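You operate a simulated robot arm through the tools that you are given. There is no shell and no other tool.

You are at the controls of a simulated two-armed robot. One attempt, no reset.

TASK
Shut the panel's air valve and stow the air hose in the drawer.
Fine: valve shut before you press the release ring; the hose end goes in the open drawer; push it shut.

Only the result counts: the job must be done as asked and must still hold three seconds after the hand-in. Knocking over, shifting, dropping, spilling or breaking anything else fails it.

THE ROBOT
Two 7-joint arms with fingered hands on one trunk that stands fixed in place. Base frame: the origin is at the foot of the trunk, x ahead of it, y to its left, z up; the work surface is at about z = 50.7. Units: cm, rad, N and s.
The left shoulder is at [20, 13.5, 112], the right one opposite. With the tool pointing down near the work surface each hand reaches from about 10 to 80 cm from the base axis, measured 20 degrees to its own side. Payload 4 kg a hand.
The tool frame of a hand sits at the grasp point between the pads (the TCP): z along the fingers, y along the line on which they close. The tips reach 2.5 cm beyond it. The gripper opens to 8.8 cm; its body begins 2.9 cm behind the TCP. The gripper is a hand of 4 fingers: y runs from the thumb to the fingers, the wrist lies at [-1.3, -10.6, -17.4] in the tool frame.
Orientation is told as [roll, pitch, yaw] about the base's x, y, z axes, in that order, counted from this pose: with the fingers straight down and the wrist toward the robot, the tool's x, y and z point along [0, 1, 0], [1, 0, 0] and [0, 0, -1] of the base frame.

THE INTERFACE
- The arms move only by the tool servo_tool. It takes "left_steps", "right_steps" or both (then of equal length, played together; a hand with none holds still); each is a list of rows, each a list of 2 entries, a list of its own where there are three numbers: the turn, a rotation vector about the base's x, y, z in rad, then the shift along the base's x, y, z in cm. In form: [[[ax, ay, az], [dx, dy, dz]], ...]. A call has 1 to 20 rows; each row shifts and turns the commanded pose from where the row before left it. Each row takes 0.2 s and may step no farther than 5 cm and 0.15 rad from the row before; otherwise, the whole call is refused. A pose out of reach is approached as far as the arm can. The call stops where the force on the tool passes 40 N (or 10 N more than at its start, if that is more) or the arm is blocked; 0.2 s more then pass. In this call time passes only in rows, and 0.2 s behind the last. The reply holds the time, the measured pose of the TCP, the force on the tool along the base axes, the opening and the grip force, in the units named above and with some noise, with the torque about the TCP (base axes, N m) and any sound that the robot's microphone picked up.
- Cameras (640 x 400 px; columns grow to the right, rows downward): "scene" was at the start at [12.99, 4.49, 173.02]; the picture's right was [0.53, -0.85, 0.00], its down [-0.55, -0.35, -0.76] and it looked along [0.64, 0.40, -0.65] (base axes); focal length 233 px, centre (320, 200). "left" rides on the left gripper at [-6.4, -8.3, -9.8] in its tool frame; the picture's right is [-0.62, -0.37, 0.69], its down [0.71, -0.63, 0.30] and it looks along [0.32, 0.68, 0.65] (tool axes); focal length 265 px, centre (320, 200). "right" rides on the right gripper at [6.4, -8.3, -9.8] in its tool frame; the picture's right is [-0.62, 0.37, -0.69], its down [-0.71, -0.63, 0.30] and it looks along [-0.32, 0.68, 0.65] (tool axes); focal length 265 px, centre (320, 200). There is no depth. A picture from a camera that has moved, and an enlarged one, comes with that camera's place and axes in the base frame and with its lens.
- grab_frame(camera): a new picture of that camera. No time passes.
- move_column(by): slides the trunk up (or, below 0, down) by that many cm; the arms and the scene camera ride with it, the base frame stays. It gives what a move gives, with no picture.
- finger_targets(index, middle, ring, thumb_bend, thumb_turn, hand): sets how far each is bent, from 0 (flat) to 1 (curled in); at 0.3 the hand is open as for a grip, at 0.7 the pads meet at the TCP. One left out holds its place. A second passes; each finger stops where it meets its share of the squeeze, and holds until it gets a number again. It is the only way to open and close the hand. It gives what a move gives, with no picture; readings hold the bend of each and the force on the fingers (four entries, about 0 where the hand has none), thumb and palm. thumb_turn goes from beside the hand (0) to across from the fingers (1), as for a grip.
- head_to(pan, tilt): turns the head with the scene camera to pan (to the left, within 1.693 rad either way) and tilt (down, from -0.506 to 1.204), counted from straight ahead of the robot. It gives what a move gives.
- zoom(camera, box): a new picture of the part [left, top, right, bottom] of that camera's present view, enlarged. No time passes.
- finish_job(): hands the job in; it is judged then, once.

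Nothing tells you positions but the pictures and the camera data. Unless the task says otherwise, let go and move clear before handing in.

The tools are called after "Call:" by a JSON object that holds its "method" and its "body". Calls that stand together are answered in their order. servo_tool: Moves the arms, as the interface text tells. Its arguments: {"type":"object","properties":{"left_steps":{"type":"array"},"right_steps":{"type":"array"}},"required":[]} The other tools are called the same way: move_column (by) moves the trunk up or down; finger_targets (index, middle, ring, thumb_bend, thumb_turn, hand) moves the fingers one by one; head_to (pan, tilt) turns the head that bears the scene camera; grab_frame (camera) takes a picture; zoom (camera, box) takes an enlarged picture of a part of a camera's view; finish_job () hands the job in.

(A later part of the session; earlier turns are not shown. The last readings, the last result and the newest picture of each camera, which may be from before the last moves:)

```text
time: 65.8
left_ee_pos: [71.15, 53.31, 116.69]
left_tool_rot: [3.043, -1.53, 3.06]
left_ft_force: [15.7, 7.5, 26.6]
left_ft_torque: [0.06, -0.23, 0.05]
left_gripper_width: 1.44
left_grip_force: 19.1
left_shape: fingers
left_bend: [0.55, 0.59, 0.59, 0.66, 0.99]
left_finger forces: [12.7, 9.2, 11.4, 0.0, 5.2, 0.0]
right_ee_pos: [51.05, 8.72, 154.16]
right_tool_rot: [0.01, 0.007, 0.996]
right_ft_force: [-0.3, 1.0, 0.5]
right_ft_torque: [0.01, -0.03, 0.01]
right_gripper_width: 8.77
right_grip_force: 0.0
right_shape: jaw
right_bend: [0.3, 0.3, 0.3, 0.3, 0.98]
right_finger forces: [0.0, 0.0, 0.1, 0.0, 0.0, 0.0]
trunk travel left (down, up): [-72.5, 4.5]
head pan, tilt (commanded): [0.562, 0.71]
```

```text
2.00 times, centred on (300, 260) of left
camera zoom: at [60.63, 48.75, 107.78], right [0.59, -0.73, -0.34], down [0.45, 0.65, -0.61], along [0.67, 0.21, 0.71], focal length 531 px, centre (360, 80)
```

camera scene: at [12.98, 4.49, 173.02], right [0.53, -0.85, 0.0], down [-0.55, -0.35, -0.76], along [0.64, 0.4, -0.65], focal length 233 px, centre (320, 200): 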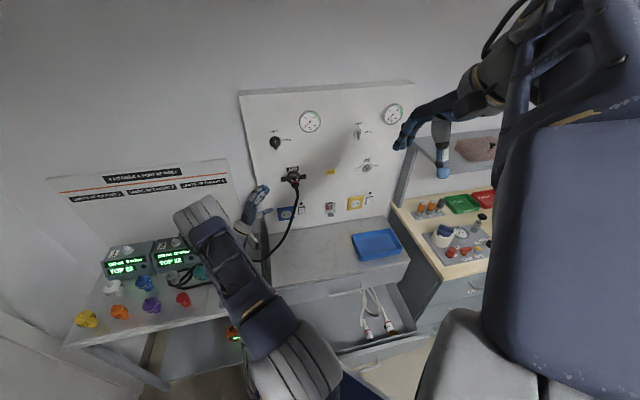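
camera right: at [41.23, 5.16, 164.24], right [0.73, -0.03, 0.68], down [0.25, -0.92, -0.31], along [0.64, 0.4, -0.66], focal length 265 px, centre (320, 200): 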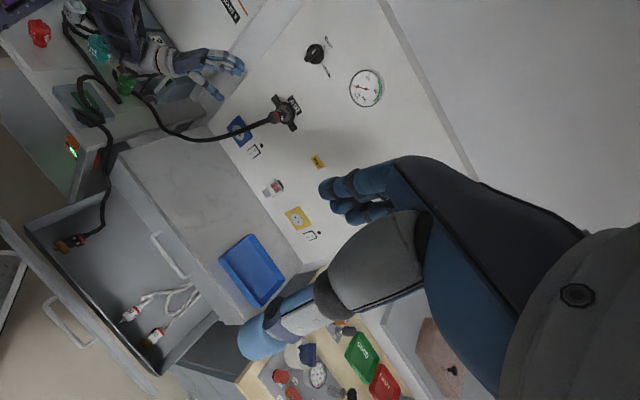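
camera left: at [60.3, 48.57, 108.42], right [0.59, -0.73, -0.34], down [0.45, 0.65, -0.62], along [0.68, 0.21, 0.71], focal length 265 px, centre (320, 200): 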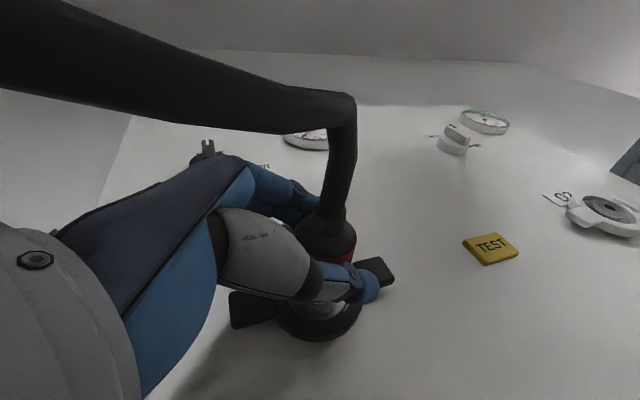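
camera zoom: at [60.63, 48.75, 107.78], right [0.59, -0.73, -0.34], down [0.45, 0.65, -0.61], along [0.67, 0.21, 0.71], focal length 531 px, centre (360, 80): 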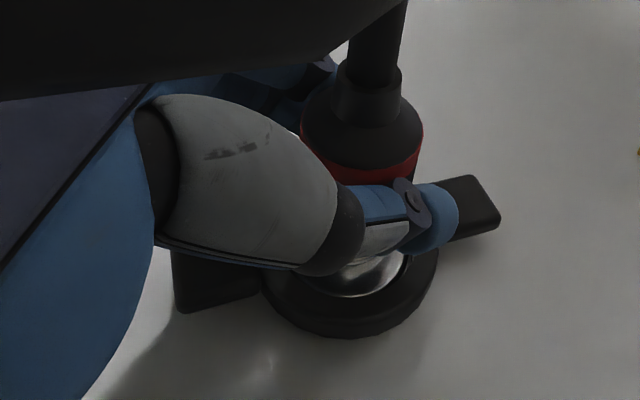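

The grip holds but the fingers push down on the connector with about 27 N. I'll raise the hand slightly to balance it, then start bringing the right hand over.

Call:
{"method": "servo_tool", "body": {"left_steps": [[[0, 0, 0], [0.1, 0.1, 0.3]], [[0, 0, 0], [0.05, 0.05, 0.2]]]}}

```text
time: 66.4
left_ee_pos: [71.22, 53.37, 116.75]
left_tool_rot: [3.087, -1.535, 3.016]
left_ft_force: [3.3, 0.7, 13.3]
left_ft_torque: [0.21, -0.25, 0.02]
left_gripper_width: 1.32
left_grip_force: 16.6
left_shape: fingers
left_bend: [0.71, 0.6, 0.6, 0.66, 0.98]
left_finger forces: [8.1, 7.0, 8.4, 0.0, 8.6, 0.0]
right_ee_pos: [50.95, 8.73, 154.2]
right_tool_rot: [0.01, 0.01, 0.997]
right_ft_force: [-0.4, 0.1, 0.5]
right_ft_torque: [-0.02, -0.01, 0.05]
right_gripper_width: 8.77
right_grip_force: 0.0
right_shape: jaw
right_bend: [0.3, 0.3, 0.3, 0.3, 0.98]
right_finger forces: [0.0, 0.1, 0.0, 0.0, 0.1, 0.0]
trunk travel left (down, up): [-72.5, 4.5]
head pan, tilt (commanded): [0.562, 0.71]
```

Grip is balanced, about 8 N per digit. Now I'll bring the right hand toward the panel in stages, pitching it up to point at the right ear.

Call:
{"method": "servo_tool", "body": {"right_steps": [[[0.1, -0.107, -0.035], [1.5, 2.4, -2.6]], [[0.1, -0.107, -0.035], [1.5, 2.4, -2.6]], [[0.1, -0.107, -0.035], [1.5, 2.4, -2.6]], [[0.1, -0.107, -0.035], [1.5, 2.4, -2.6]], [[0.1, -0.107, -0.035], [1.5, 2.4, -2.6]], [[0.1, -0.107, -0.035], [1.5, 2.4, -2.6]], [[0.1, -0.107, -0.035], [1.5, 2.4, -2.6]]]}}

Call:
{"method": "grab_frame", "body": {"camera": "scene"}}

Call:
{"method": "grab_frame", "body": {"camera": "right"}}

```text
time: 68.0
left_ee_pos: [71.23, 53.4, 116.97]
left_tool_rot: [3.049, -1.533, 3.057]
left_ft_force: [0.3, 0.6, 7.5]
left_ft_torque: [0.17, -0.24, 0.05]
left_gripper_width: 1.28
left_grip_force: 15.4
left_shape: fingers
left_bend: [0.71, 0.61, 0.62, 0.65, 0.98]
left_finger forces: [6.3, 6.3, 8.4, 0.0, 9.6, 0.0]
right_ee_pos: [61.25, 25.59, 136.12]
right_tool_rot: [-0.165, -1.01, 0.819]
right_ft_force: [0.2, -0.6, 1.0]
right_ft_torque: [0.02, 0.02, 0.02]
right_gripper_width: 8.78
right_grip_force: 0.0
right_shape: jaw
right_bend: [0.3, 0.3, 0.3, 0.3, 0.98]
right_finger forces: [0.1, 0.0, 0.1, 0.0, 0.0, 0.0]
trunk travel left (down, up): [-72.5, 4.5]
head pan, tilt (commanded): [0.562, 0.71]
```

```text
taken
camera scene: at [12.99, 4.35, 173.03], right [0.53, -0.85, 0.0], down [-0.55, -0.35, -0.76], along [0.64, 0.4, -0.65], focal length 233 px, centre (320, 200)
```

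scene: 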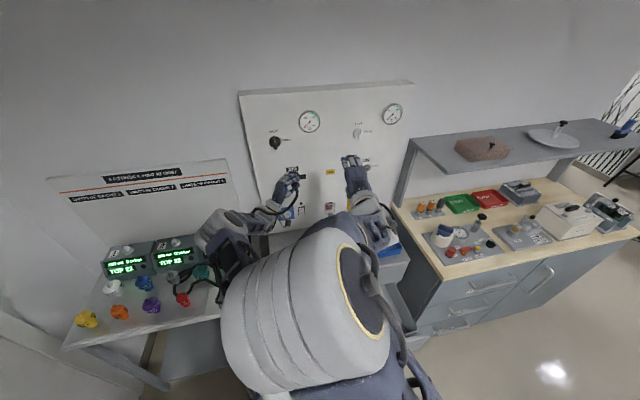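

```text
taken
camera right: at [47.35, 22.35, 133.81], right [0.05, -0.68, 0.73], down [0.43, -0.65, -0.63], along [0.9, 0.34, 0.26], focal length 265 px, centre (320, 200)
```

right: 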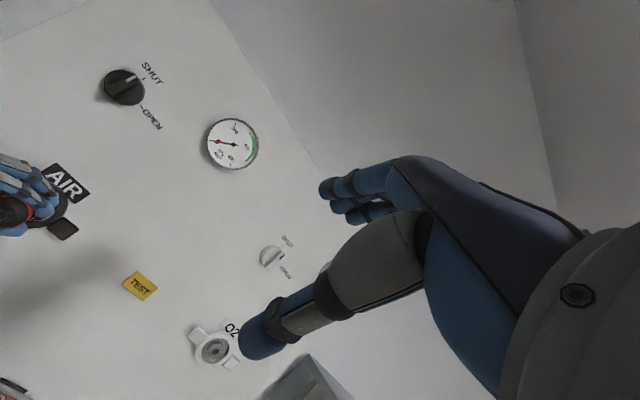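

The right hand points at the panel in front of the outlets. I'll tuck its middle, ring and thumb so only the index finger leads, and bring it to about 5 cm in front of the right ear.

Call:
{"method": "finger_targets", "body": {"hand": "right", "index": 0.58, "middle": 1.0, "ring": 1.0, "thumb_bend": 0.8}}

Call:
{"method": "servo_tool", "body": {"right_steps": [[[0, 0, 0], [1.44, 2.5, -2.3]], [[0, 0, 0], [1.44, 2.5, -2.3]], [[0, 0, 0], [1.44, 2.5, -2.3]], [[0, 0, 0], [1.44, 2.5, -2.3]]]}}

Call:
{"method": "grab_frame", "body": {"camera": "scene"}}

Call:
{"method": "grab_frame", "body": {"camera": "right"}}

```text
time: 69.0
left_ee_pos: [71.19, 53.36, 116.97]
left_tool_rot: [3.06, -1.535, 3.045]
left_ft_force: [1.2, -3.0, 10.8]
left_ft_torque: [0.22, -0.27, 0.0]
left_gripper_width: 1.29
left_grip_force: 16.2
left_shape: fingers
left_bend: [0.71, 0.61, 0.62, 0.65, 0.98]
left_finger forces: [7.6, 7.1, 8.3, 0.0, 9.3, 0.0]
right_ee_pos: [61.18, 25.82, 136.18]
right_tool_rot: [-0.163, -1.007, 0.822]
right_ft_force: [0.2, 0.4, 0.5]
right_ft_torque: [0.0, 0.01, 0.03]
right_gripper_width: 0.09
right_grip_force: 0.1
right_shape: fingers
right_bend: [0.57, 1.0, 1.0, 0.8, 0.98]
right_finger forces: [0.0, 0.1, 0.0, 0.1, 0.0, 0.0]
trunk travel left (down, up): [-72.5, 4.5]
head pan, tilt (commanded): [0.562, 0.71]
```

```text
time: 70.0
left_ee_pos: [71.26, 53.37, 116.89]
left_tool_rot: [3.059, -1.533, 3.047]
left_ft_force: [2.0, -2.9, 10.0]
left_ft_torque: [0.2, -0.2, 0.0]
left_gripper_width: 1.27
left_grip_force: 16.0
left_shape: fingers
left_bend: [0.71, 0.61, 0.62, 0.65, 0.98]
left_finger forces: [7.4, 7.0, 8.2, 0.0, 9.4, 0.0]
right_ee_pos: [67.41, 35.51, 126.88]
right_tool_rot: [-0.165, -1.008, 0.823]
right_ft_force: [0.0, 0.2, 0.1]
right_ft_torque: [0.05, -0.01, 0.0]
right_gripper_width: 0.09
right_grip_force: 0.0
right_shape: fingers
right_bend: [0.57, 1.0, 1.0, 0.8, 0.98]
right_finger forces: [0.0, 0.1, 0.0, 0.1, 0.0, 0.0]
trunk travel left (down, up): [-72.5, 4.5]
head pan, tilt (commanded): [0.562, 0.71]
```

```text
taken
camera scene: at [12.95, 4.44, 173.03], right [0.53, -0.85, 0.0], down [-0.55, -0.35, -0.76], along [0.64, 0.4, -0.65], focal length 233 px, centre (320, 200)
```

scene: 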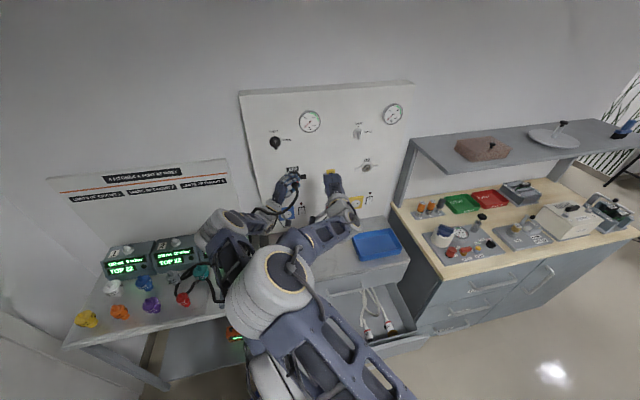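

```text
taken
camera right: at [53.48, 32.17, 124.51], right [0.05, -0.68, 0.73], down [0.43, -0.65, -0.63], along [0.9, 0.34, 0.26], focal length 265 px, centre (320, 200)
```

right: 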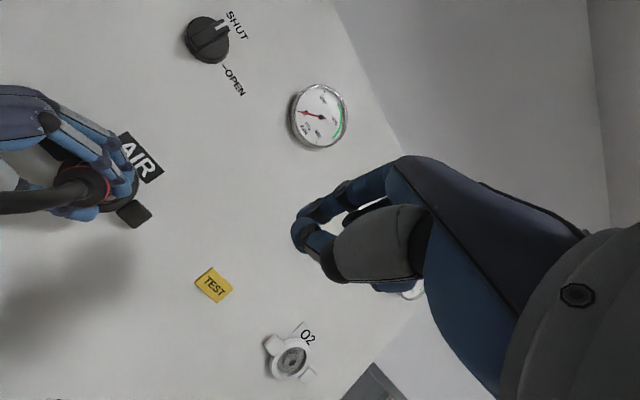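

The right arm reaches well. I'll set the thumb away and straighten the index a little so it leads, then bring it to about 4 cm in front of the right ear.

Call:
{"method": "finger_targets", "body": {"hand": "right", "index": 0.45, "thumb_bend": 0.4}}

Call:
{"method": "servo_tool", "body": {"right_steps": [[[0, 0, 0], [1.1, 2.1, -2.1]], [[0, 0, 0], [1.1, 2.1, -2.1]], [[0, 0, 0], [1.1, 2.1, -2.1]], [[0, 0, 0], [1.1, 2.1, -2.1]]]}}

Call:
{"method": "grab_frame", "body": {"camera": "right"}}

Call:
{"method": "zoom", "body": {"camera": "scene", "box": [240, 140, 380, 280]}}

Call:
{"method": "grab_frame", "body": {"camera": "left"}}

```text
time: 71.0
left_ee_pos: [71.27, 53.36, 116.81]
left_tool_rot: [3.059, -1.535, 3.048]
left_ft_force: [2.2, -2.9, 11.1]
left_ft_torque: [0.22, -0.22, -0.03]
left_gripper_width: 1.28
left_grip_force: 15.6
left_shape: fingers
left_bend: [0.71, 0.6, 0.62, 0.65, 0.98]
left_finger forces: [7.7, 7.3, 8.3, 0.1, 9.2, 0.0]
right_ee_pos: [67.35, 35.48, 126.82]
right_tool_rot: [-0.164, -1.008, 0.822]
right_ft_force: [0.7, -0.1, -0.4]
right_ft_torque: [-0.02, 0.01, 0.01]
right_gripper_width: 5.74
right_grip_force: 0.1
right_shape: fingers
right_bend: [0.45, 1.0, 1.0, 0.4, 0.98]
right_finger forces: [0.1, 0.0, 0.0, 0.1, 0.0, 0.0]
trunk travel left (down, up): [-72.5, 4.5]
head pan, tilt (commanded): [0.562, 0.71]
```

```text
time: 71.7
left_ee_pos: [71.23, 53.46, 116.91]
left_tool_rot: [3.051, -1.531, 3.056]
left_ft_force: [4.8, -3.3, 6.1]
left_ft_torque: [0.23, -0.15, -0.03]
left_gripper_width: 1.3
left_grip_force: 16.4
left_shape: fingers
left_bend: [0.71, 0.61, 0.62, 0.65, 0.98]
left_finger forces: [6.6, 6.4, 8.0, 0.0, 10.8, 0.1]
right_ee_pos: [67.16, 42.84, 132.56]
right_tool_rot: [0.136, -1.135, 0.608]
right_ft_force: [0.9, 0.2, 0.6]
right_ft_torque: [0.0, -0.02, 0.02]
right_gripper_width: 5.79
right_grip_force: 0.1
right_shape: fingers
right_bend: [0.45, 1.0, 1.0, 0.4, 0.98]
right_finger forces: [0.0, 0.0, 0.0, 0.0, 0.0, 0.0]
trunk travel left (down, up): [-72.5, 4.5]
head pan, tilt (commanded): [0.562, 0.71]
stopped in row 3 (right hand): the arm was blocked; the commanded pose is now the measured one
```

```text
taken
camera right: at [53.32, 39.49, 129.63], right [0.08, -0.8, 0.59], down [0.46, -0.49, -0.74], along [0.88, 0.33, 0.33], focal length 265 px, centre (320, 200)
```

right: 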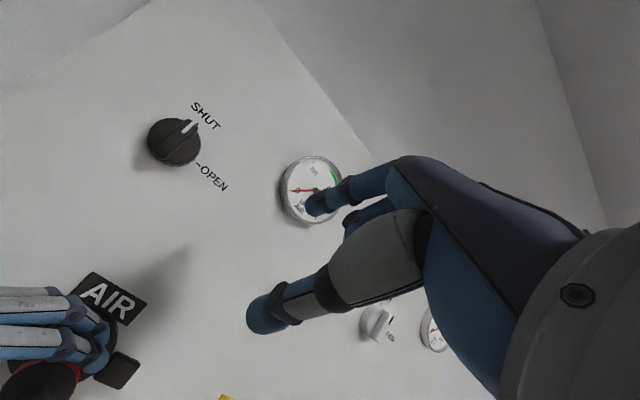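

```text
2.86 times, centred on (310, 210) of scene
camera zoom: at [13.0, 4.46, 173.01], right [0.53, -0.85, 0.0], down [-0.55, -0.35, -0.76], along [0.64, 0.4, -0.65], focal length 666 px, centre (349, 171)
```

zoom: 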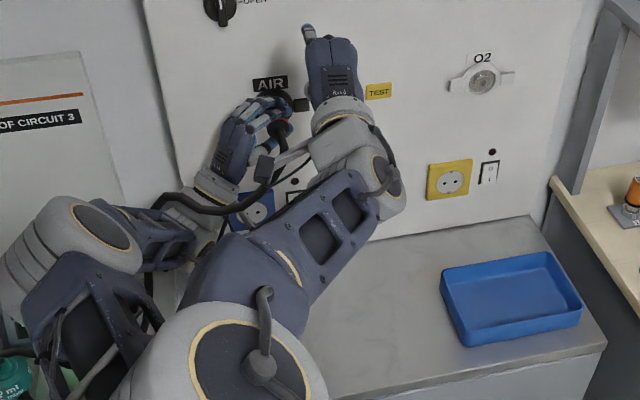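

```text
taken
camera left: at [60.74, 48.89, 108.21], right [0.59, -0.73, -0.34], down [0.45, 0.65, -0.61], along [0.67, 0.21, 0.71], focal length 265 px, centre (320, 200)
```

left: 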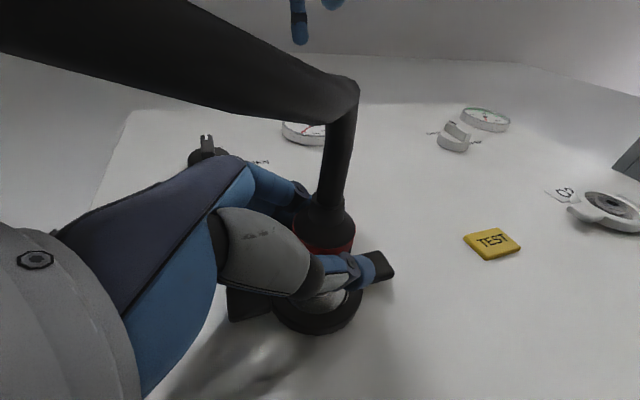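

The right forearm is blocked by the left upper arm underneath it. I'll withdraw the right arm and instead re-angle the left hand nearly parallel to the panel, so the edge of its palm can push the left ear while fingers and thumb hold the connector.

Call:
{"method": "servo_tool", "body": {"right_steps": [[[0, 0, 0], [0, -3, 1.5]], [[0, 0, 0], [0, -3, 1.5]], [[0, 0, 0], [0, -3, 1]], [[0, 0, 0], [0, -3, 1]], [[0, 0, 0], [0, -3, 1]], [[0, 0, 0], [0, -3, 0]], [[0, 0, 0], [0, -3, 0]], [[0, 0, 0], [0, -3, 0]]]}}

Call:
{"method": "grab_frame", "body": {"camera": "scene"}}

```text
time: 73.5
left_ee_pos: [71.05, 53.5, 116.91]
left_tool_rot: [3.062, -1.533, 3.042]
left_ft_force: [9.8, -8.4, 13.1]
left_ft_torque: [0.24, -0.23, -0.07]
left_gripper_width: 1.34
left_grip_force: 17.5
left_shape: fingers
left_bend: [0.71, 0.61, 0.62, 0.65, 0.98]
left_finger forces: [8.6, 7.9, 8.9, 0.0, 9.0, 0.0]
right_ee_pos: [66.9, 18.81, 138.51]
right_tool_rot: [0.128, -1.135, 0.617]
right_ft_force: [0.4, 0.1, 0.1]
right_ft_torque: [0.01, -0.01, -0.02]
right_gripper_width: 5.8
right_grip_force: 0.0
right_shape: fingers
right_bend: [0.45, 1.0, 1.0, 0.4, 0.98]
right_finger forces: [0.0, 0.0, 0.0, 0.0, 0.0, 0.0]
trunk travel left (down, up): [-72.5, 4.5]
head pan, tilt (commanded): [0.562, 0.71]
```

```text
taken
camera scene: at [12.99, 4.46, 173.03], right [0.53, -0.85, 0.0], down [-0.55, -0.35, -0.76], along [0.64, 0.4, -0.65], focal length 233 px, centre (320, 200)
```

scene: 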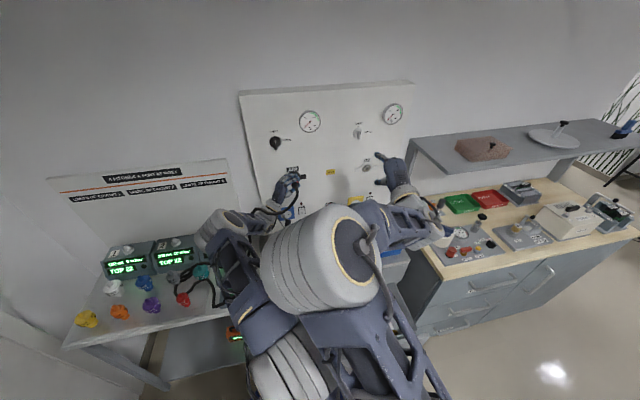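

The right arm is coming free. I'll take it back to the observation pose.

Call:
{"method": "servo_tool", "body": {"right_steps": [[[0, 0, 0], [0, -3, 0]], [[0, 0, 0], [0, -3, 0]], [[0, 0, 0], [0, -3, 0]], [[0, 0, 0], [0, -3, 0]], [[-0.086, 0.111, 0], [-0.5, -3, 0.5]], [[-0.086, 0.111, 0], [-0.5, -3, 0.5]], [[-0.086, 0.111, 0], [-0.5, -2, 0.5]], [[-0.086, 0.111, 0], [-0.5, -2, 0.5]], [[-0.086, 0.111, 0], [-0.5, -1, 0.5]], [[-0.086, 0.111, 0], [-0.5, 0, 0.5]], [[-0.086, 0.111, 0], [-0.5, 0, 0.5]], [[-0.086, 0.111, 0], [-0.5, 0, 0.5]]]}}

Call:
{"method": "grab_frame", "body": {"camera": "scene"}}

```text
time: 76.1
left_ee_pos: [71.2, 53.42, 116.86]
left_tool_rot: [3.067, -1.534, 3.041]
left_ft_force: [8.2, -6.0, 11.9]
left_ft_torque: [0.23, -0.27, -0.09]
left_gripper_width: 1.34
left_grip_force: 17.2
left_shape: fingers
left_bend: [0.71, 0.61, 0.62, 0.65, 0.98]
left_finger forces: [8.4, 7.8, 8.7, 0.1, 9.6, 0.0]
right_ee_pos: [62.92, -4.15, 142.5]
right_tool_rot: [0.086, -0.011, 0.644]
right_ft_force: [0.5, 0.9, -0.3]
right_ft_torque: [0.0, 0.02, 0.04]
right_gripper_width: 5.8
right_grip_force: 0.0
right_shape: fingers
right_bend: [0.45, 1.0, 1.0, 0.4, 0.98]
right_finger forces: [0.1, 0.0, 0.1, 0.0, 0.0, 0.1]
trunk travel left (down, up): [-72.5, 4.5]
head pan, tilt (commanded): [0.562, 0.71]
```

```text
taken
camera scene: at [12.99, 4.44, 173.03], right [0.53, -0.85, 0.0], down [-0.55, -0.35, -0.76], along [0.64, 0.4, -0.65], focal length 233 px, centre (320, 200)
```

scene: 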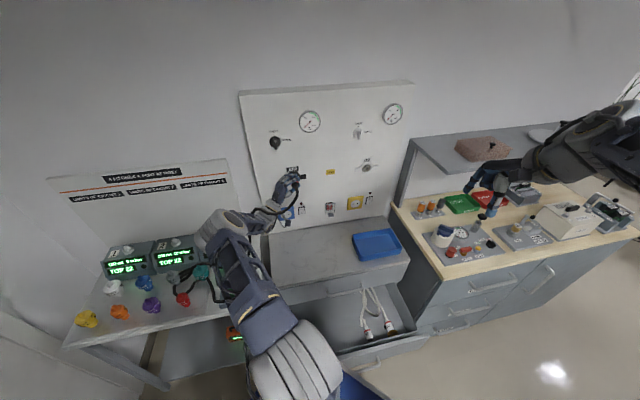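

The right arm is clear. I'll put it back at the observation point, and open the left hand and retreat it from the connector to re-angle.

Call:
{"method": "servo_tool", "body": {"right_steps": [[[0, 0, 0.07], [-2.4, 2.6, 2.3]], [[0, 0, 0.07], [-2.4, 2.6, 2.3]], [[0, 0, 0.07], [-2.4, 2.6, 2.3]], [[0, 0, 0.07], [-2.4, 2.6, 2.3]], [[-0.05, 0, 0.07], [-2.4, 2.6, 2.3]]]}}

Call:
{"method": "finger_targets", "body": {"hand": "left", "index": 0.3, "middle": 0.3, "ring": 0.3, "thumb_bend": 0.3}}

Call:
{"method": "servo_tool", "body": {"left_steps": [[[0, 0, 0], [-2.7, 0.47, 0]], [[0, 0, 0], [-2.7, 0.47, 0]], [[0, 0, 0], [-2.7, 0.47, 0]]]}}

Call:
{"method": "grab_frame", "body": {"camera": "right"}}

Call:
{"method": "grab_frame", "body": {"camera": "left"}}

```text
time: 77.3
left_ee_pos: [71.25, 53.43, 116.96]
left_tool_rot: [3.066, -1.535, 3.043]
left_ft_force: [7.7, -6.1, 11.2]
left_ft_torque: [0.23, -0.24, -0.06]
left_gripper_width: 1.32
left_grip_force: 16.9
left_shape: fingers
left_bend: [0.71, 0.61, 0.62, 0.65, 0.98]
left_finger forces: [7.7, 7.5, 8.8, 0.1, 9.5, 0.1]
right_ee_pos: [51.06, 8.97, 154.1]
right_tool_rot: [0.059, 0.031, 0.992]
right_ft_force: [0.6, 0.1, 0.5]
right_ft_torque: [0.05, 0.02, 0.01]
right_gripper_width: 5.78
right_grip_force: 0.0
right_shape: fingers
right_bend: [0.45, 1.0, 1.0, 0.4, 0.98]
right_finger forces: [0.0, 0.0, 0.0, 0.0, 0.0, 0.0]
trunk travel left (down, up): [-72.5, 4.5]
head pan, tilt (commanded): [0.562, 0.71]
```

```text
time: 78.3
left_ee_pos: [71.12, 53.49, 116.86]
left_tool_rot: [3.086, -1.535, 3.026]
left_ft_force: [-0.4, 0.1, 0.2]
left_ft_torque: [-0.04, -0.01, -0.02]
left_gripper_width: 8.42
left_grip_force: 0.0
left_shape: fingers
left_bend: [0.3, 0.3, 0.3, 0.3, 0.99]
left_finger forces: [0.0, 0.0, 0.0, 0.1, 0.0, 0.0]
right_ee_pos: [51.12, 8.91, 154.09]
right_tool_rot: [0.061, 0.03, 0.993]
right_ft_force: [0.4, 0.3, -0.9]
right_ft_torque: [-0.02, 0.0, -0.01]
right_gripper_width: 5.77
right_grip_force: 0.3
right_shape: fingers
right_bend: [0.45, 1.0, 1.0, 0.4, 0.98]
right_finger forces: [0.0, 0.0, 0.0, 0.1, 0.1, 0.0]
trunk travel left (down, up): [-72.5, 4.5]
head pan, tilt (commanded): [0.562, 0.71]
```

```text
time: 79.1
left_ee_pos: [63.13, 54.93, 116.76]
left_tool_rot: [3.068, -1.534, 3.04]
left_ft_force: [-0.2, 0.1, 0.3]
left_ft_torque: [0.02, 0.05, 0.03]
left_gripper_width: 8.46
left_grip_force: 0.0
left_shape: fingers
left_bend: [0.3, 0.3, 0.3, 0.3, 0.99]
left_finger forces: [0.0, 0.0, 0.0, 0.0, 0.0, 0.1]
right_ee_pos: [51.03, 9.06, 154.1]
right_tool_rot: [0.059, 0.029, 0.991]
right_ft_force: [0.6, -0.1, 0.6]
right_ft_torque: [-0.01, 0.0, 0.01]
right_gripper_width: 5.77
right_grip_force: 0.0
right_shape: fingers
right_bend: [0.45, 1.0, 1.0, 0.4, 0.98]
right_finger forces: [0.0, 0.0, 0.0, 0.0, 0.1, 0.1]
trunk travel left (down, up): [-72.5, 4.5]
head pan, tilt (commanded): [0.562, 0.71]
```

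```text
taken
camera right: at [41.8, 5.46, 164.62], right [0.76, -0.04, 0.64], down [0.23, -0.92, -0.33], along [0.6, 0.4, -0.69], focal length 265 px, centre (320, 200)
```

right: 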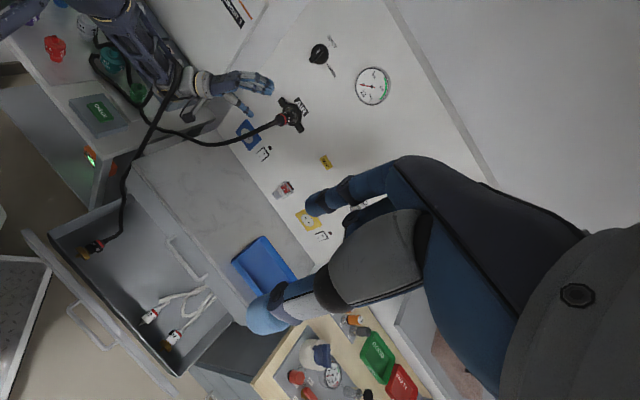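

```text
taken
camera left: at [52.57, 50.29, 108.08], right [0.59, -0.73, -0.34], down [0.45, 0.65, -0.62], along [0.68, 0.21, 0.71], focal length 265 px, centre (320, 200)
```

left: 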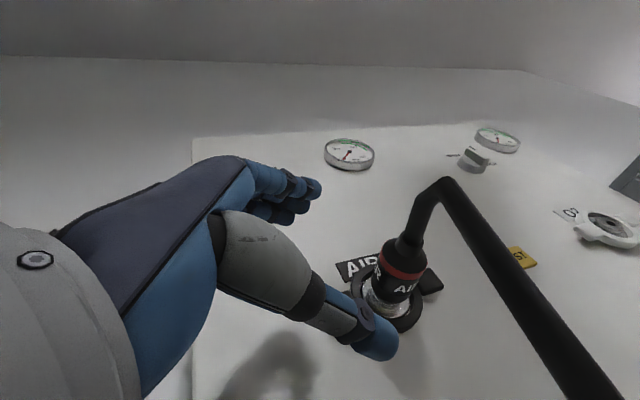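

The hose slips past the arm freely, so it isn't really entangling. Now I'll curl the ring finger and yaw the hand more parallel to the panel.

Call:
{"method": "finger_targets", "body": {"hand": "left", "ring": 1.0}}

Call:
{"method": "servo_tool", "body": {"left_steps": [[[0, 0, -0.13], [0, 0.9, 0]], [[0, 0, -0.13], [0.4, 0.9, 0]], [[0, 0, -0.13], [0.5, 0.7, 0]]]}}

Call:
{"method": "grab_frame", "body": {"camera": "left"}}

Call:
{"method": "zoom", "body": {"camera": "right", "box": [160, 40, 340, 160]}}

Call:
{"method": "grab_frame", "body": {"camera": "scene"}}

```text
time: 80.1
left_ee_pos: [63.17, 54.98, 116.87]
left_tool_rot: [3.079, -1.533, 3.029]
left_ft_force: [0.6, 0.4, 0.8]
left_ft_torque: [-0.01, -0.01, -0.01]
left_gripper_width: 8.44
left_grip_force: 0.2
left_shape: fingers
left_bend: [0.3, 0.3, 1.0, 0.3, 0.99]
left_finger forces: [0.0, 0.1, 0.0, 0.0, 0.1, 0.0]
right_ee_pos: [51.02, 9.02, 154.21]
right_tool_rot: [0.058, 0.028, 0.992]
right_ft_force: [-0.5, 0.1, -0.6]
right_ft_torque: [0.01, 0.0, -0.04]
right_gripper_width: 5.79
right_grip_force: 0.1
right_shape: fingers
right_bend: [0.45, 1.0, 1.0, 0.4, 0.98]
right_finger forces: [0.1, 0.1, 0.0, 0.0, 0.1, 0.0]
trunk travel left (down, up): [-72.5, 4.5]
head pan, tilt (commanded): [0.562, 0.71]
```

```text
time: 80.9
left_ee_pos: [63.91, 57.35, 116.91]
left_tool_rot: [3.09, -1.533, 2.629]
left_ft_force: [-0.6, -0.2, 0.0]
left_ft_torque: [0.01, 0.01, -0.01]
left_gripper_width: 8.42
left_grip_force: 0.0
left_shape: fingers
left_bend: [0.3, 0.3, 1.0, 0.3, 0.99]
left_finger forces: [0.0, 0.0, 0.0, 0.0, 0.1, 0.0]
right_ee_pos: [51.13, 9.08, 154.28]
right_tool_rot: [0.059, 0.029, 0.992]
right_ft_force: [0.1, -0.8, 0.1]
right_ft_torque: [0.01, 0.03, -0.01]
right_gripper_width: 5.79
right_grip_force: 0.0
right_shape: fingers
right_bend: [0.45, 1.0, 1.0, 0.4, 0.98]
right_finger forces: [0.0, 0.0, 0.0, 0.0, 0.0, 0.0]
trunk travel left (down, up): [-72.5, 4.5]
head pan, tilt (commanded): [0.562, 0.71]
```

```text
taken
camera left: at [52.45, 57.14, 108.18], right [0.26, -0.9, -0.34], down [0.66, 0.43, -0.62], along [0.7, -0.06, 0.71], focal length 265 px, centre (320, 200)
```

left: 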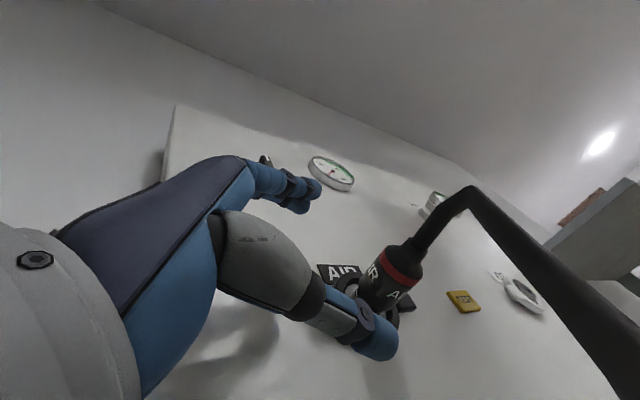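

```text
3.33 times, centred on (250, 100) of right
camera zoom: at [41.74, 5.49, 164.64], right [0.76, -0.04, 0.64], down [0.23, -0.92, -0.33], along [0.6, 0.4, -0.69], focal length 885 px, centre (553, 533)
```

zoom: 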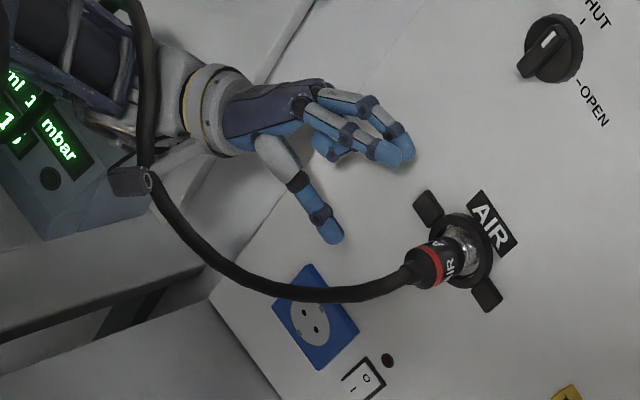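

```text
taken
camera scene: at [12.96, 4.5, 173.03], right [0.53, -0.85, 0.0], down [-0.55, -0.35, -0.76], along [0.64, 0.4, -0.65], focal length 233 px, centre (320, 200)
```

scene: 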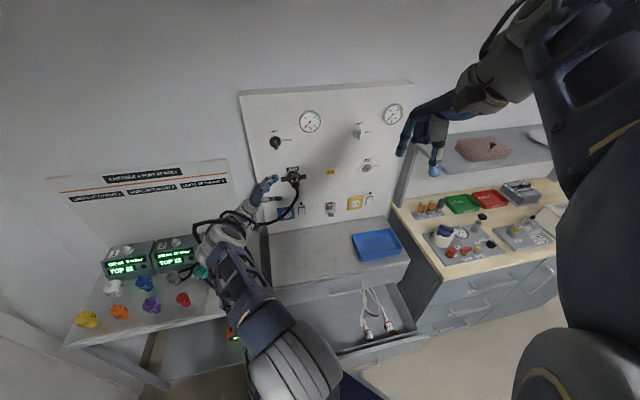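

The hand is re-angled with its ring finger tucked. I'll now slide it in to straddle the connector again.

Call:
{"method": "servo_tool", "body": {"left_steps": [[[0, 0, 0], [2.4, -1.4, -0.05]], [[0, 0, 0], [2.4, -1.4, -0.05]], [[0, 0, 0], [2.4, -1.4, -0.05]]]}}

Call:
{"method": "grab_frame", "body": {"camera": "left"}}

Call:
{"method": "zoom", "body": {"camera": "right", "box": [220, 60, 340, 150]}}

Call:
{"method": "zoom", "body": {"camera": "scene", "box": [255, 150, 335, 230]}}

```text
time: 81.7
left_ee_pos: [71.07, 53.25, 116.78]
left_tool_rot: [3.067, -1.535, 2.652]
left_ft_force: [-0.8, 0.8, 0.0]
left_ft_torque: [0.0, -0.02, -0.01]
left_gripper_width: 8.44
left_grip_force: 0.1
left_shape: fingers
left_bend: [0.3, 0.3, 1.0, 0.3, 0.99]
left_finger forces: [0.1, 0.0, 0.0, 0.0, 0.0, 0.0]
right_ee_pos: [51.08, 9.17, 154.13]
right_tool_rot: [0.057, 0.03, 0.991]
right_ft_force: [-1.4, -0.4, 0.6]
right_ft_torque: [-0.04, -0.03, 0.02]
right_gripper_width: 5.76
right_grip_force: 0.2
right_shape: fingers
right_bend: [0.45, 1.0, 1.0, 0.4, 0.98]
right_finger forces: [0.0, 0.1, 0.0, 0.0, 0.1, 0.1]
trunk travel left (down, up): [-72.5, 4.5]
head pan, tilt (commanded): [0.562, 0.71]
```

```text
taken
camera left: at [59.45, 53.11, 108.08], right [0.26, -0.9, -0.34], down [0.66, 0.43, -0.62], along [0.7, -0.06, 0.71], focal length 265 px, centre (320, 200)
```

left: 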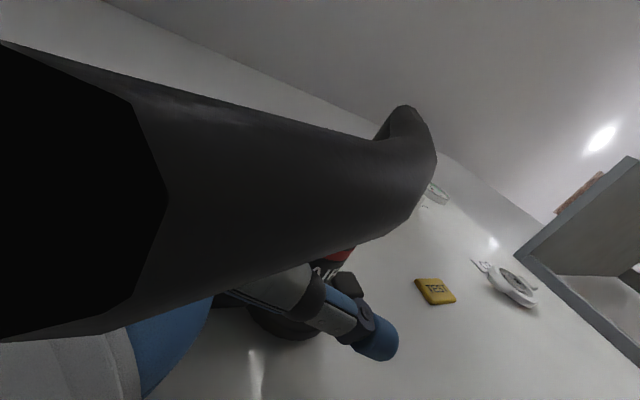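

```text
4.44 times, centred on (280, 105) of right
camera zoom: at [41.74, 5.51, 164.63], right [0.76, -0.04, 0.64], down [0.23, -0.92, -0.33], along [0.6, 0.4, -0.69], focal length 1180 px, centre (498, 622)
```

zoom: 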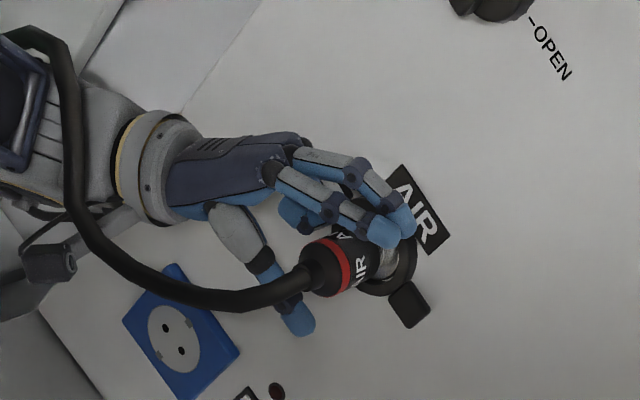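

```text
5.00 times, centred on (295, 190) of scene
camera zoom: at [12.97, 4.52, 173.02], right [0.53, -0.85, 0.0], down [-0.55, -0.35, -0.76], along [0.64, 0.4, -0.65], focal length 1166 px, centre (445, 250)
```

zoom: 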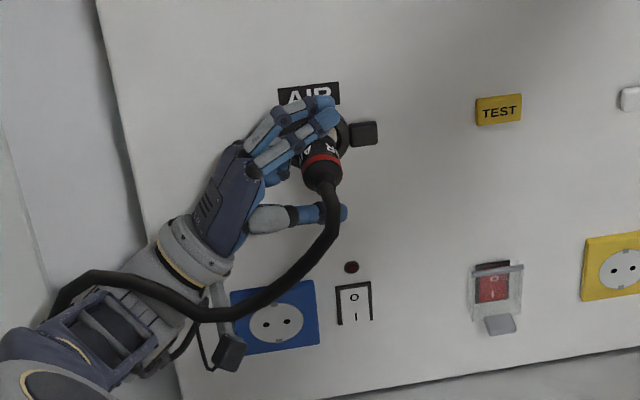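

The hand is in place with the ring finger tucked. I'll close index, middle and thumb on the connector with moderate force.

Call:
{"method": "finger_targets", "body": {"hand": "left", "index": 0.62, "middle": 0.62, "thumb_bend": 0.62}}

Call:
{"method": "zoom", "body": {"camera": "right", "box": [240, 70, 320, 140]}}

Call:
{"method": "zoom", "body": {"camera": "left", "box": [200, 200, 440, 400]}}

Call:
{"method": "zoom", "body": {"camera": "scene", "box": [270, 155, 320, 205]}}

```text
time: 82.7
left_ee_pos: [70.96, 53.36, 116.92]
left_tool_rot: [3.075, -1.535, 2.645]
left_ft_force: [1.4, -0.9, 3.0]
left_ft_torque: [-0.02, 0.0, -0.02]
left_gripper_width: 1.99
left_grip_force: 2.3
left_shape: fingers
left_bend: [0.59, 0.61, 1.0, 0.61, 0.99]
left_finger forces: [2.8, 0.9, 0.0, 0.1, 0.9, 0.0]
right_ee_pos: [51.08, 9.12, 154.09]
right_tool_rot: [0.059, 0.029, 0.99]
right_ft_force: [0.2, 0.5, 0.2]
right_ft_torque: [0.04, 0.02, -0.01]
right_gripper_width: 5.76
right_grip_force: 0.0
right_shape: fingers
right_bend: [0.45, 1.0, 1.0, 0.4, 0.98]
right_finger forces: [0.0, 0.0, 0.0, 0.0, 0.0, 0.0]
trunk travel left (down, up): [-72.5, 4.5]
head pan, tilt (commanded): [0.562, 0.71]
```

```text
5.71 times, centred on (280, 105) of right
camera zoom: at [41.76, 5.48, 164.63], right [0.76, -0.04, 0.64], down [0.23, -0.92, -0.33], along [0.6, 0.4, -0.69], focal length 1517 px, centre (549, 743)
```

zoom: 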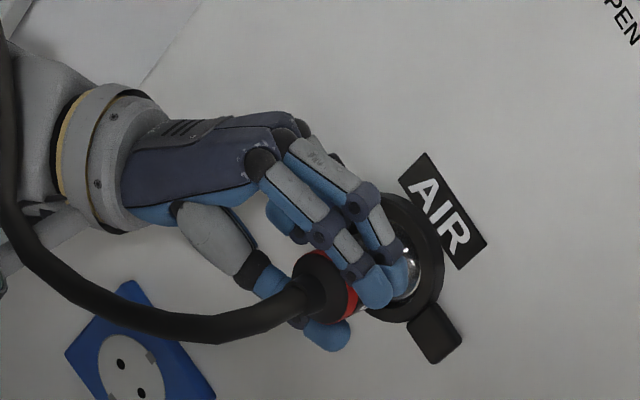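

```text
2.00 times, centred on (320, 300) of left
camera zoom: at [59.46, 53.09, 108.09], right [0.26, -0.9, -0.34], down [0.66, 0.43, -0.62], along [0.7, -0.06, 0.71], focal length 531 px, centre (320, 0)
```

zoom: 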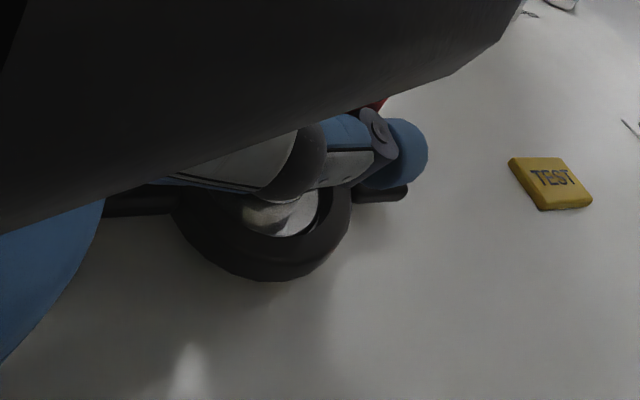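

```text
8.00 times, centred on (295, 180) of scene
camera zoom: at [12.99, 4.49, 173.03], right [0.53, -0.85, 0.0], down [-0.55, -0.35, -0.76], along [0.64, 0.4, -0.65], focal length 1865 px, centre (520, 360)
```

zoom: 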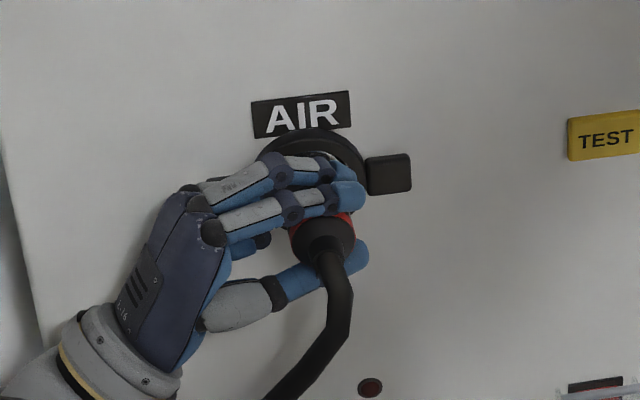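

The grip is light and even. Now I'll push along the panel normal, watching for palm contact with the left ear.

Call:
{"method": "servo_tool", "body": {"left_steps": [[[0, 0, 0], [0.22, 0.205, 0]], [[0, 0, 0], [0.22, 0.205, 0]], [[0, 0, 0], [0.22, 0.205, 0]], [[0, 0, 0], [0.22, 0.205, 0]]]}}

Call:
{"method": "zoom", "body": {"camera": "right", "box": [240, 70, 320, 140]}}

Call:
{"method": "zoom", "body": {"camera": "left", "box": [200, 200, 440, 400]}}

```text
time: 83.7
left_ee_pos: [71.99, 54.08, 116.74]
left_tool_rot: [3.075, -1.535, 2.641]
left_ft_force: [-3.1, -4.4, 3.5]
left_ft_torque: [0.04, -0.05, 0.03]
left_gripper_width: 1.99
left_grip_force: 2.3
left_shape: fingers
left_bend: [0.58, 0.61, 1.0, 0.61, 0.99]
left_finger forces: [3.2, 0.5, 1.8, 0.0, 0.5, 0.1]
right_ee_pos: [51.14, 9.17, 154.14]
right_tool_rot: [0.06, 0.029, 0.991]
right_ft_force: [-0.2, -0.1, 0.3]
right_ft_torque: [-0.02, 0.0, -0.01]
right_gripper_width: 5.82
right_grip_force: 0.1
right_shape: fingers
right_bend: [0.45, 1.0, 1.0, 0.4, 0.98]
right_finger forces: [0.1, 0.1, 0.0, 0.1, 0.1, 0.1]
trunk travel left (down, up): [-72.5, 4.5]
head pan, tilt (commanded): [0.562, 0.71]
```

```text
5.71 times, centred on (280, 105) of right
camera zoom: at [41.74, 5.46, 164.64], right [0.76, -0.04, 0.64], down [0.23, -0.92, -0.33], along [0.6, 0.4, -0.69], focal length 1517 px, centre (549, 743)
```

zoom: 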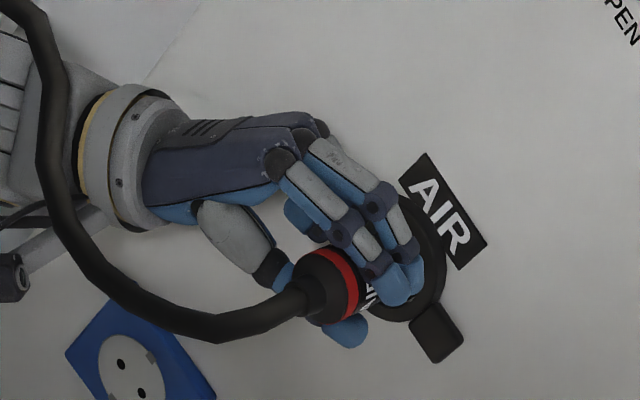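

```text
2.00 times, centred on (320, 300) of left
camera zoom: at [60.46, 53.81, 108.02], right [0.26, -0.9, -0.34], down [0.66, 0.43, -0.62], along [0.7, -0.06, 0.71], focal length 531 px, centre (320, 0)
```

zoom: 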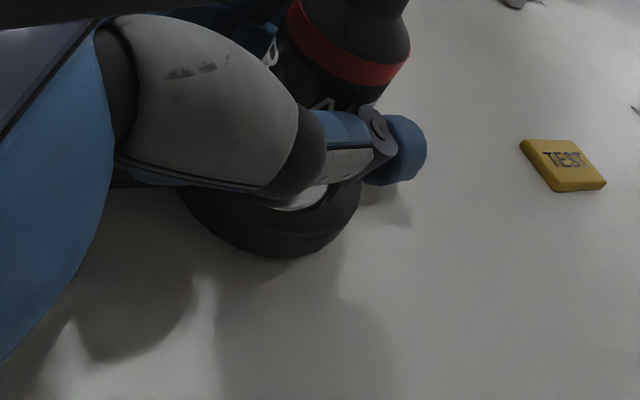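

The curled ring finger has made contact (1.8 N), probably with the left ear. I'll keep pushing and watch the right ear for motion of the ring.

Call:
{"method": "servo_tool", "body": {"left_steps": [[[0, 0, 0], [0.2, 0.187, 0]], [[0, 0, 0], [0.2, 0.187, 0]]]}}

Call:
{"method": "zoom", "body": {"camera": "right", "box": [240, 70, 320, 140]}}

Call:
{"method": "zoom", "body": {"camera": "left", "box": [200, 200, 440, 400]}}

```text
time: 84.3
left_ee_pos: [72.43, 54.4, 116.74]
left_tool_rot: [3.022, -1.531, 2.696]
left_ft_force: [-13.7, -14.1, 4.1]
left_ft_torque: [0.23, -0.18, 0.4]
left_gripper_width: 1.96
left_grip_force: 11.0
left_shape: fingers
left_bend: [0.59, 0.62, 1.0, 0.61, 0.99]
left_finger forces: [3.0, 0.0, 17.6, 0.1, 0.7, 0.0]
right_ee_pos: [51.05, 9.1, 154.11]
right_tool_rot: [0.06, 0.031, 0.993]
right_ft_force: [-0.4, 1.0, 0.6]
right_ft_torque: [-0.05, -0.01, -0.05]
right_gripper_width: 5.8
right_grip_force: 0.1
right_shape: fingers
right_bend: [0.45, 1.0, 1.0, 0.4, 0.98]
right_finger forces: [0.0, 0.0, 0.0, 0.1, 0.1, 0.1]
trunk travel left (down, up): [-72.5, 4.5]
head pan, tilt (commanded): [0.562, 0.71]
heard: click
```

```text
5.71 times, centred on (280, 105) of right
camera zoom: at [41.68, 5.41, 164.66], right [0.76, -0.04, 0.64], down [0.23, -0.92, -0.33], along [0.6, 0.4, -0.69], focal length 1517 px, centre (549, 743)
```

zoom: 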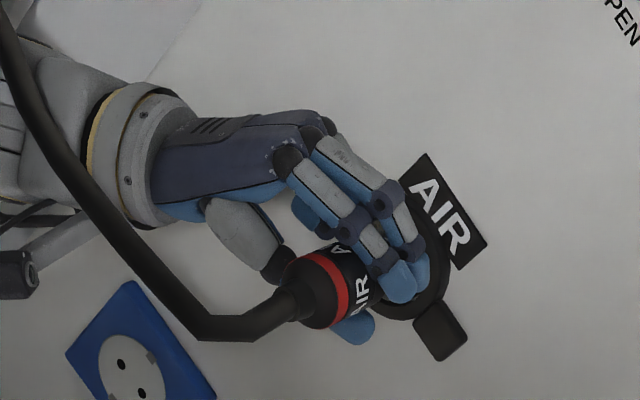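

```text
2.00 times, centred on (320, 300) of left
camera zoom: at [60.83, 54.19, 108.01], right [0.26, -0.9, -0.34], down [0.66, 0.43, -0.61], along [0.7, -0.07, 0.71], focal length 531 px, centre (320, 0)
```

zoom: 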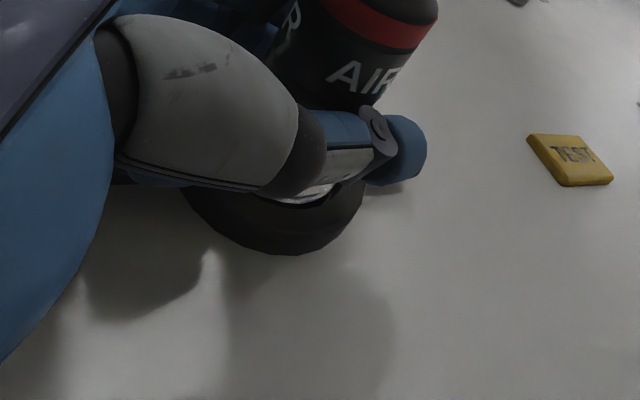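

I heard a click: the ring is pressed and the connector has popped out slightly. I'll tighten the grip right away while keeping the ring pressed.

Call:
{"method": "finger_targets", "body": {"hand": "left", "index": 0.75, "middle": 0.75, "thumb_bend": 0.75}}

Call:
{"method": "zoom", "body": {"camera": "right", "box": [240, 70, 320, 140]}}

Call:
{"method": "zoom", "body": {"camera": "left", "box": [200, 140, 440, 340]}}

Call:
{"method": "zoom", "body": {"camera": "scene", "box": [270, 155, 320, 205]}}

```text
time: 85.3
left_ee_pos: [72.37, 54.38, 116.79]
left_tool_rot: [3.047, -1.532, 2.673]
left_ft_force: [-17.2, -15.3, 1.5]
left_ft_torque: [0.37, -0.2, 0.56]
left_gripper_width: 0.78
left_grip_force: 25.5
left_shape: fingers
left_bend: [0.74, 0.73, 1.0, 0.67, 0.98]
left_finger forces: [10.4, 5.2, 23.4, 0.1, 13.1, 0.0]
right_ee_pos: [50.85, 8.94, 154.11]
right_tool_rot: [0.06, 0.03, 0.991]
right_ft_force: [1.0, -0.1, 0.3]
right_ft_torque: [-0.03, 0.03, -0.02]
right_gripper_width: 5.78
right_grip_force: 0.1
right_shape: fingers
right_bend: [0.45, 1.0, 1.0, 0.4, 0.98]
right_finger forces: [0.0, 0.0, 0.0, 0.0, 0.0, 0.1]
trunk travel left (down, up): [-72.5, 4.5]
head pan, tilt (commanded): [0.562, 0.71]
```

```text
5.71 times, centred on (280, 105) of right
camera zoom: at [41.68, 5.41, 164.65], right [0.76, -0.04, 0.64], down [0.23, -0.92, -0.33], along [0.6, 0.4, -0.69], focal length 1517 px, centre (549, 743)
```

zoom: 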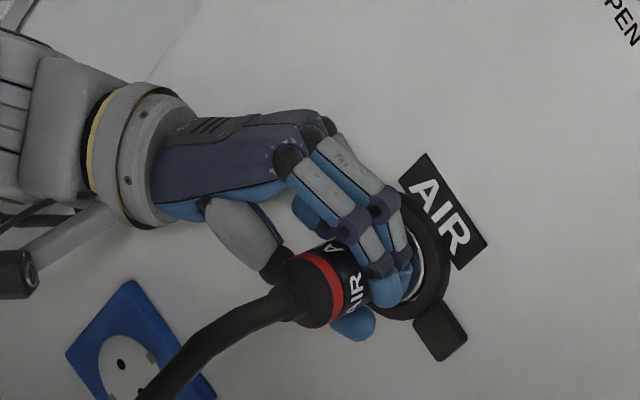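

```text
2.00 times, centred on (320, 240) of left
camera zoom: at [60.84, 54.21, 108.01], right [0.26, -0.9, -0.34], down [0.66, 0.43, -0.62], along [0.7, -0.07, 0.71], focal length 531 px, centre (320, 120)
```

zoom: 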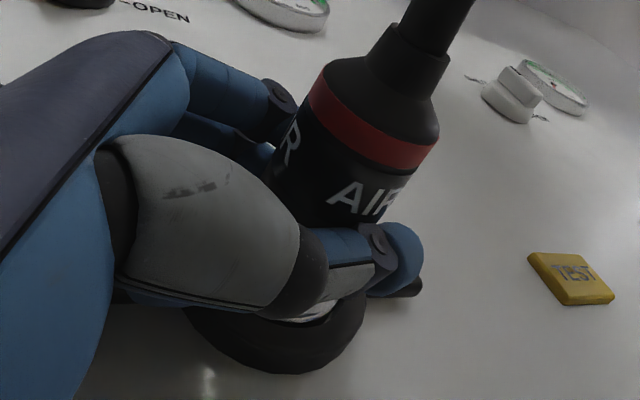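

```text
8.00 times, centred on (295, 180) of scene
camera zoom: at [12.9, 4.42, 173.03], right [0.53, -0.85, 0.0], down [-0.55, -0.35, -0.76], along [0.64, 0.4, -0.65], focal length 1865 px, centre (520, 360)
```

zoom: 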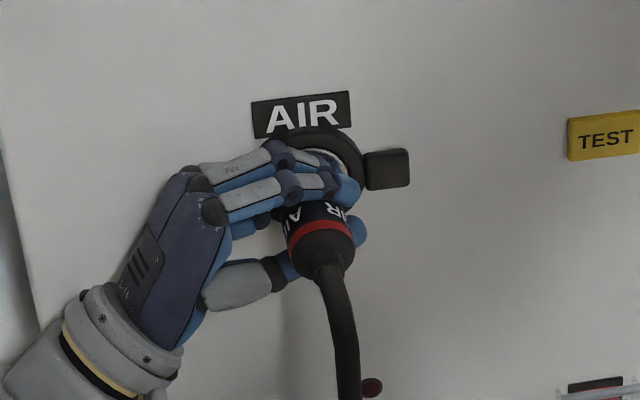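

The connector is free and held by index, middle and thumb. Now I'll draw it straight out along the normal.

Call:
{"method": "servo_tool", "body": {"left_steps": [[[0, 0, 0], [-0.29, -0.27, 0]], [[0, 0, 0], [-0.29, -0.27, 0]], [[0, 0, 0], [-0.44, -0.41, 0]], [[0, 0, 0], [-0.44, -0.41, 0]], [[0, 0, 0], [-0.58, -0.55, 0]]]}}

Call:
{"method": "zoom", "body": {"camera": "right", "box": [220, 60, 340, 150]}}

Call:
{"method": "grab_frame", "body": {"camera": "left"}}

Call:
{"method": "zoom", "body": {"camera": "scene", "box": [255, 150, 335, 230]}}

```text
time: 86.5
left_ee_pos: [70.43, 52.42, 116.62]
left_tool_rot: [3.093, -1.534, 2.625]
left_ft_force: [0.8, -0.5, 0.1]
left_ft_torque: [0.04, -0.01, 0.05]
left_gripper_width: 0.76
left_grip_force: 14.6
left_shape: fingers
left_bend: [0.74, 0.73, 1.0, 0.67, 0.98]
left_finger forces: [10.4, 5.1, 0.1, 0.0, 13.0, 0.0]
right_ee_pos: [51.1, 9.04, 154.1]
right_tool_rot: [0.061, 0.029, 0.991]
right_ft_force: [-0.3, -0.2, 0.0]
right_ft_torque: [0.01, -0.03, 0.03]
right_gripper_width: 5.79
right_grip_force: 0.1
right_shape: fingers
right_bend: [0.45, 1.0, 1.0, 0.4, 0.98]
right_finger forces: [0.0, 0.0, 0.0, 0.1, 0.1, 0.0]
trunk travel left (down, up): [-72.5, 4.5]
head pan, tilt (commanded): [0.562, 0.71]
```

```text
4.44 times, centred on (280, 105) of right
camera zoom: at [41.78, 5.49, 164.62], right [0.76, -0.04, 0.64], down [0.23, -0.92, -0.33], along [0.6, 0.4, -0.69], focal length 1180 px, centre (498, 622)
```

zoom: 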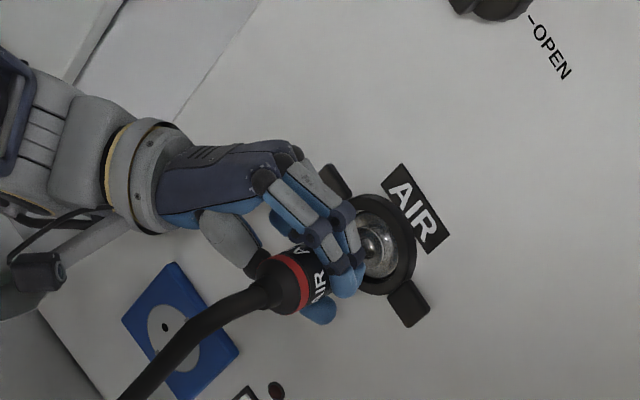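

```text
taken
camera left: at [58.99, 52.24, 107.96], right [0.26, -0.9, -0.34], down [0.66, 0.43, -0.62], along [0.7, -0.06, 0.71], focal length 265 px, centre (320, 200)
```

left: 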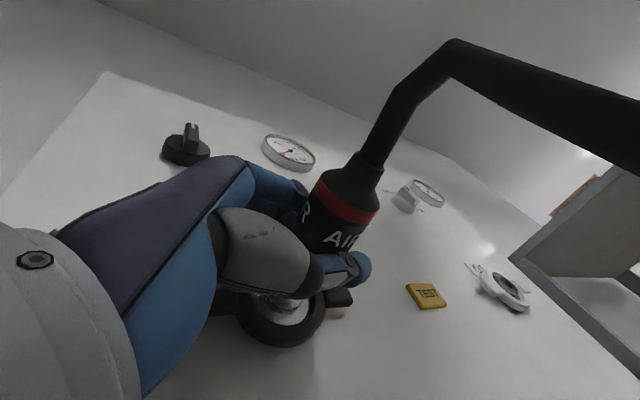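

```text
5.00 times, centred on (295, 190) of scene
camera zoom: at [13.0, 4.5, 173.02], right [0.53, -0.85, 0.0], down [-0.55, -0.35, -0.76], along [0.64, 0.4, -0.65], focal length 1166 px, centre (445, 250)
```

zoom: 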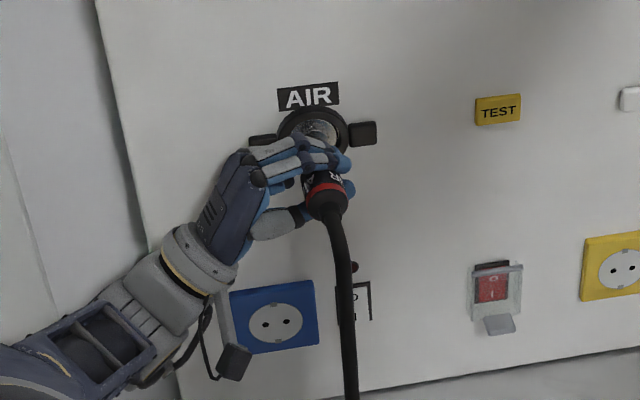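

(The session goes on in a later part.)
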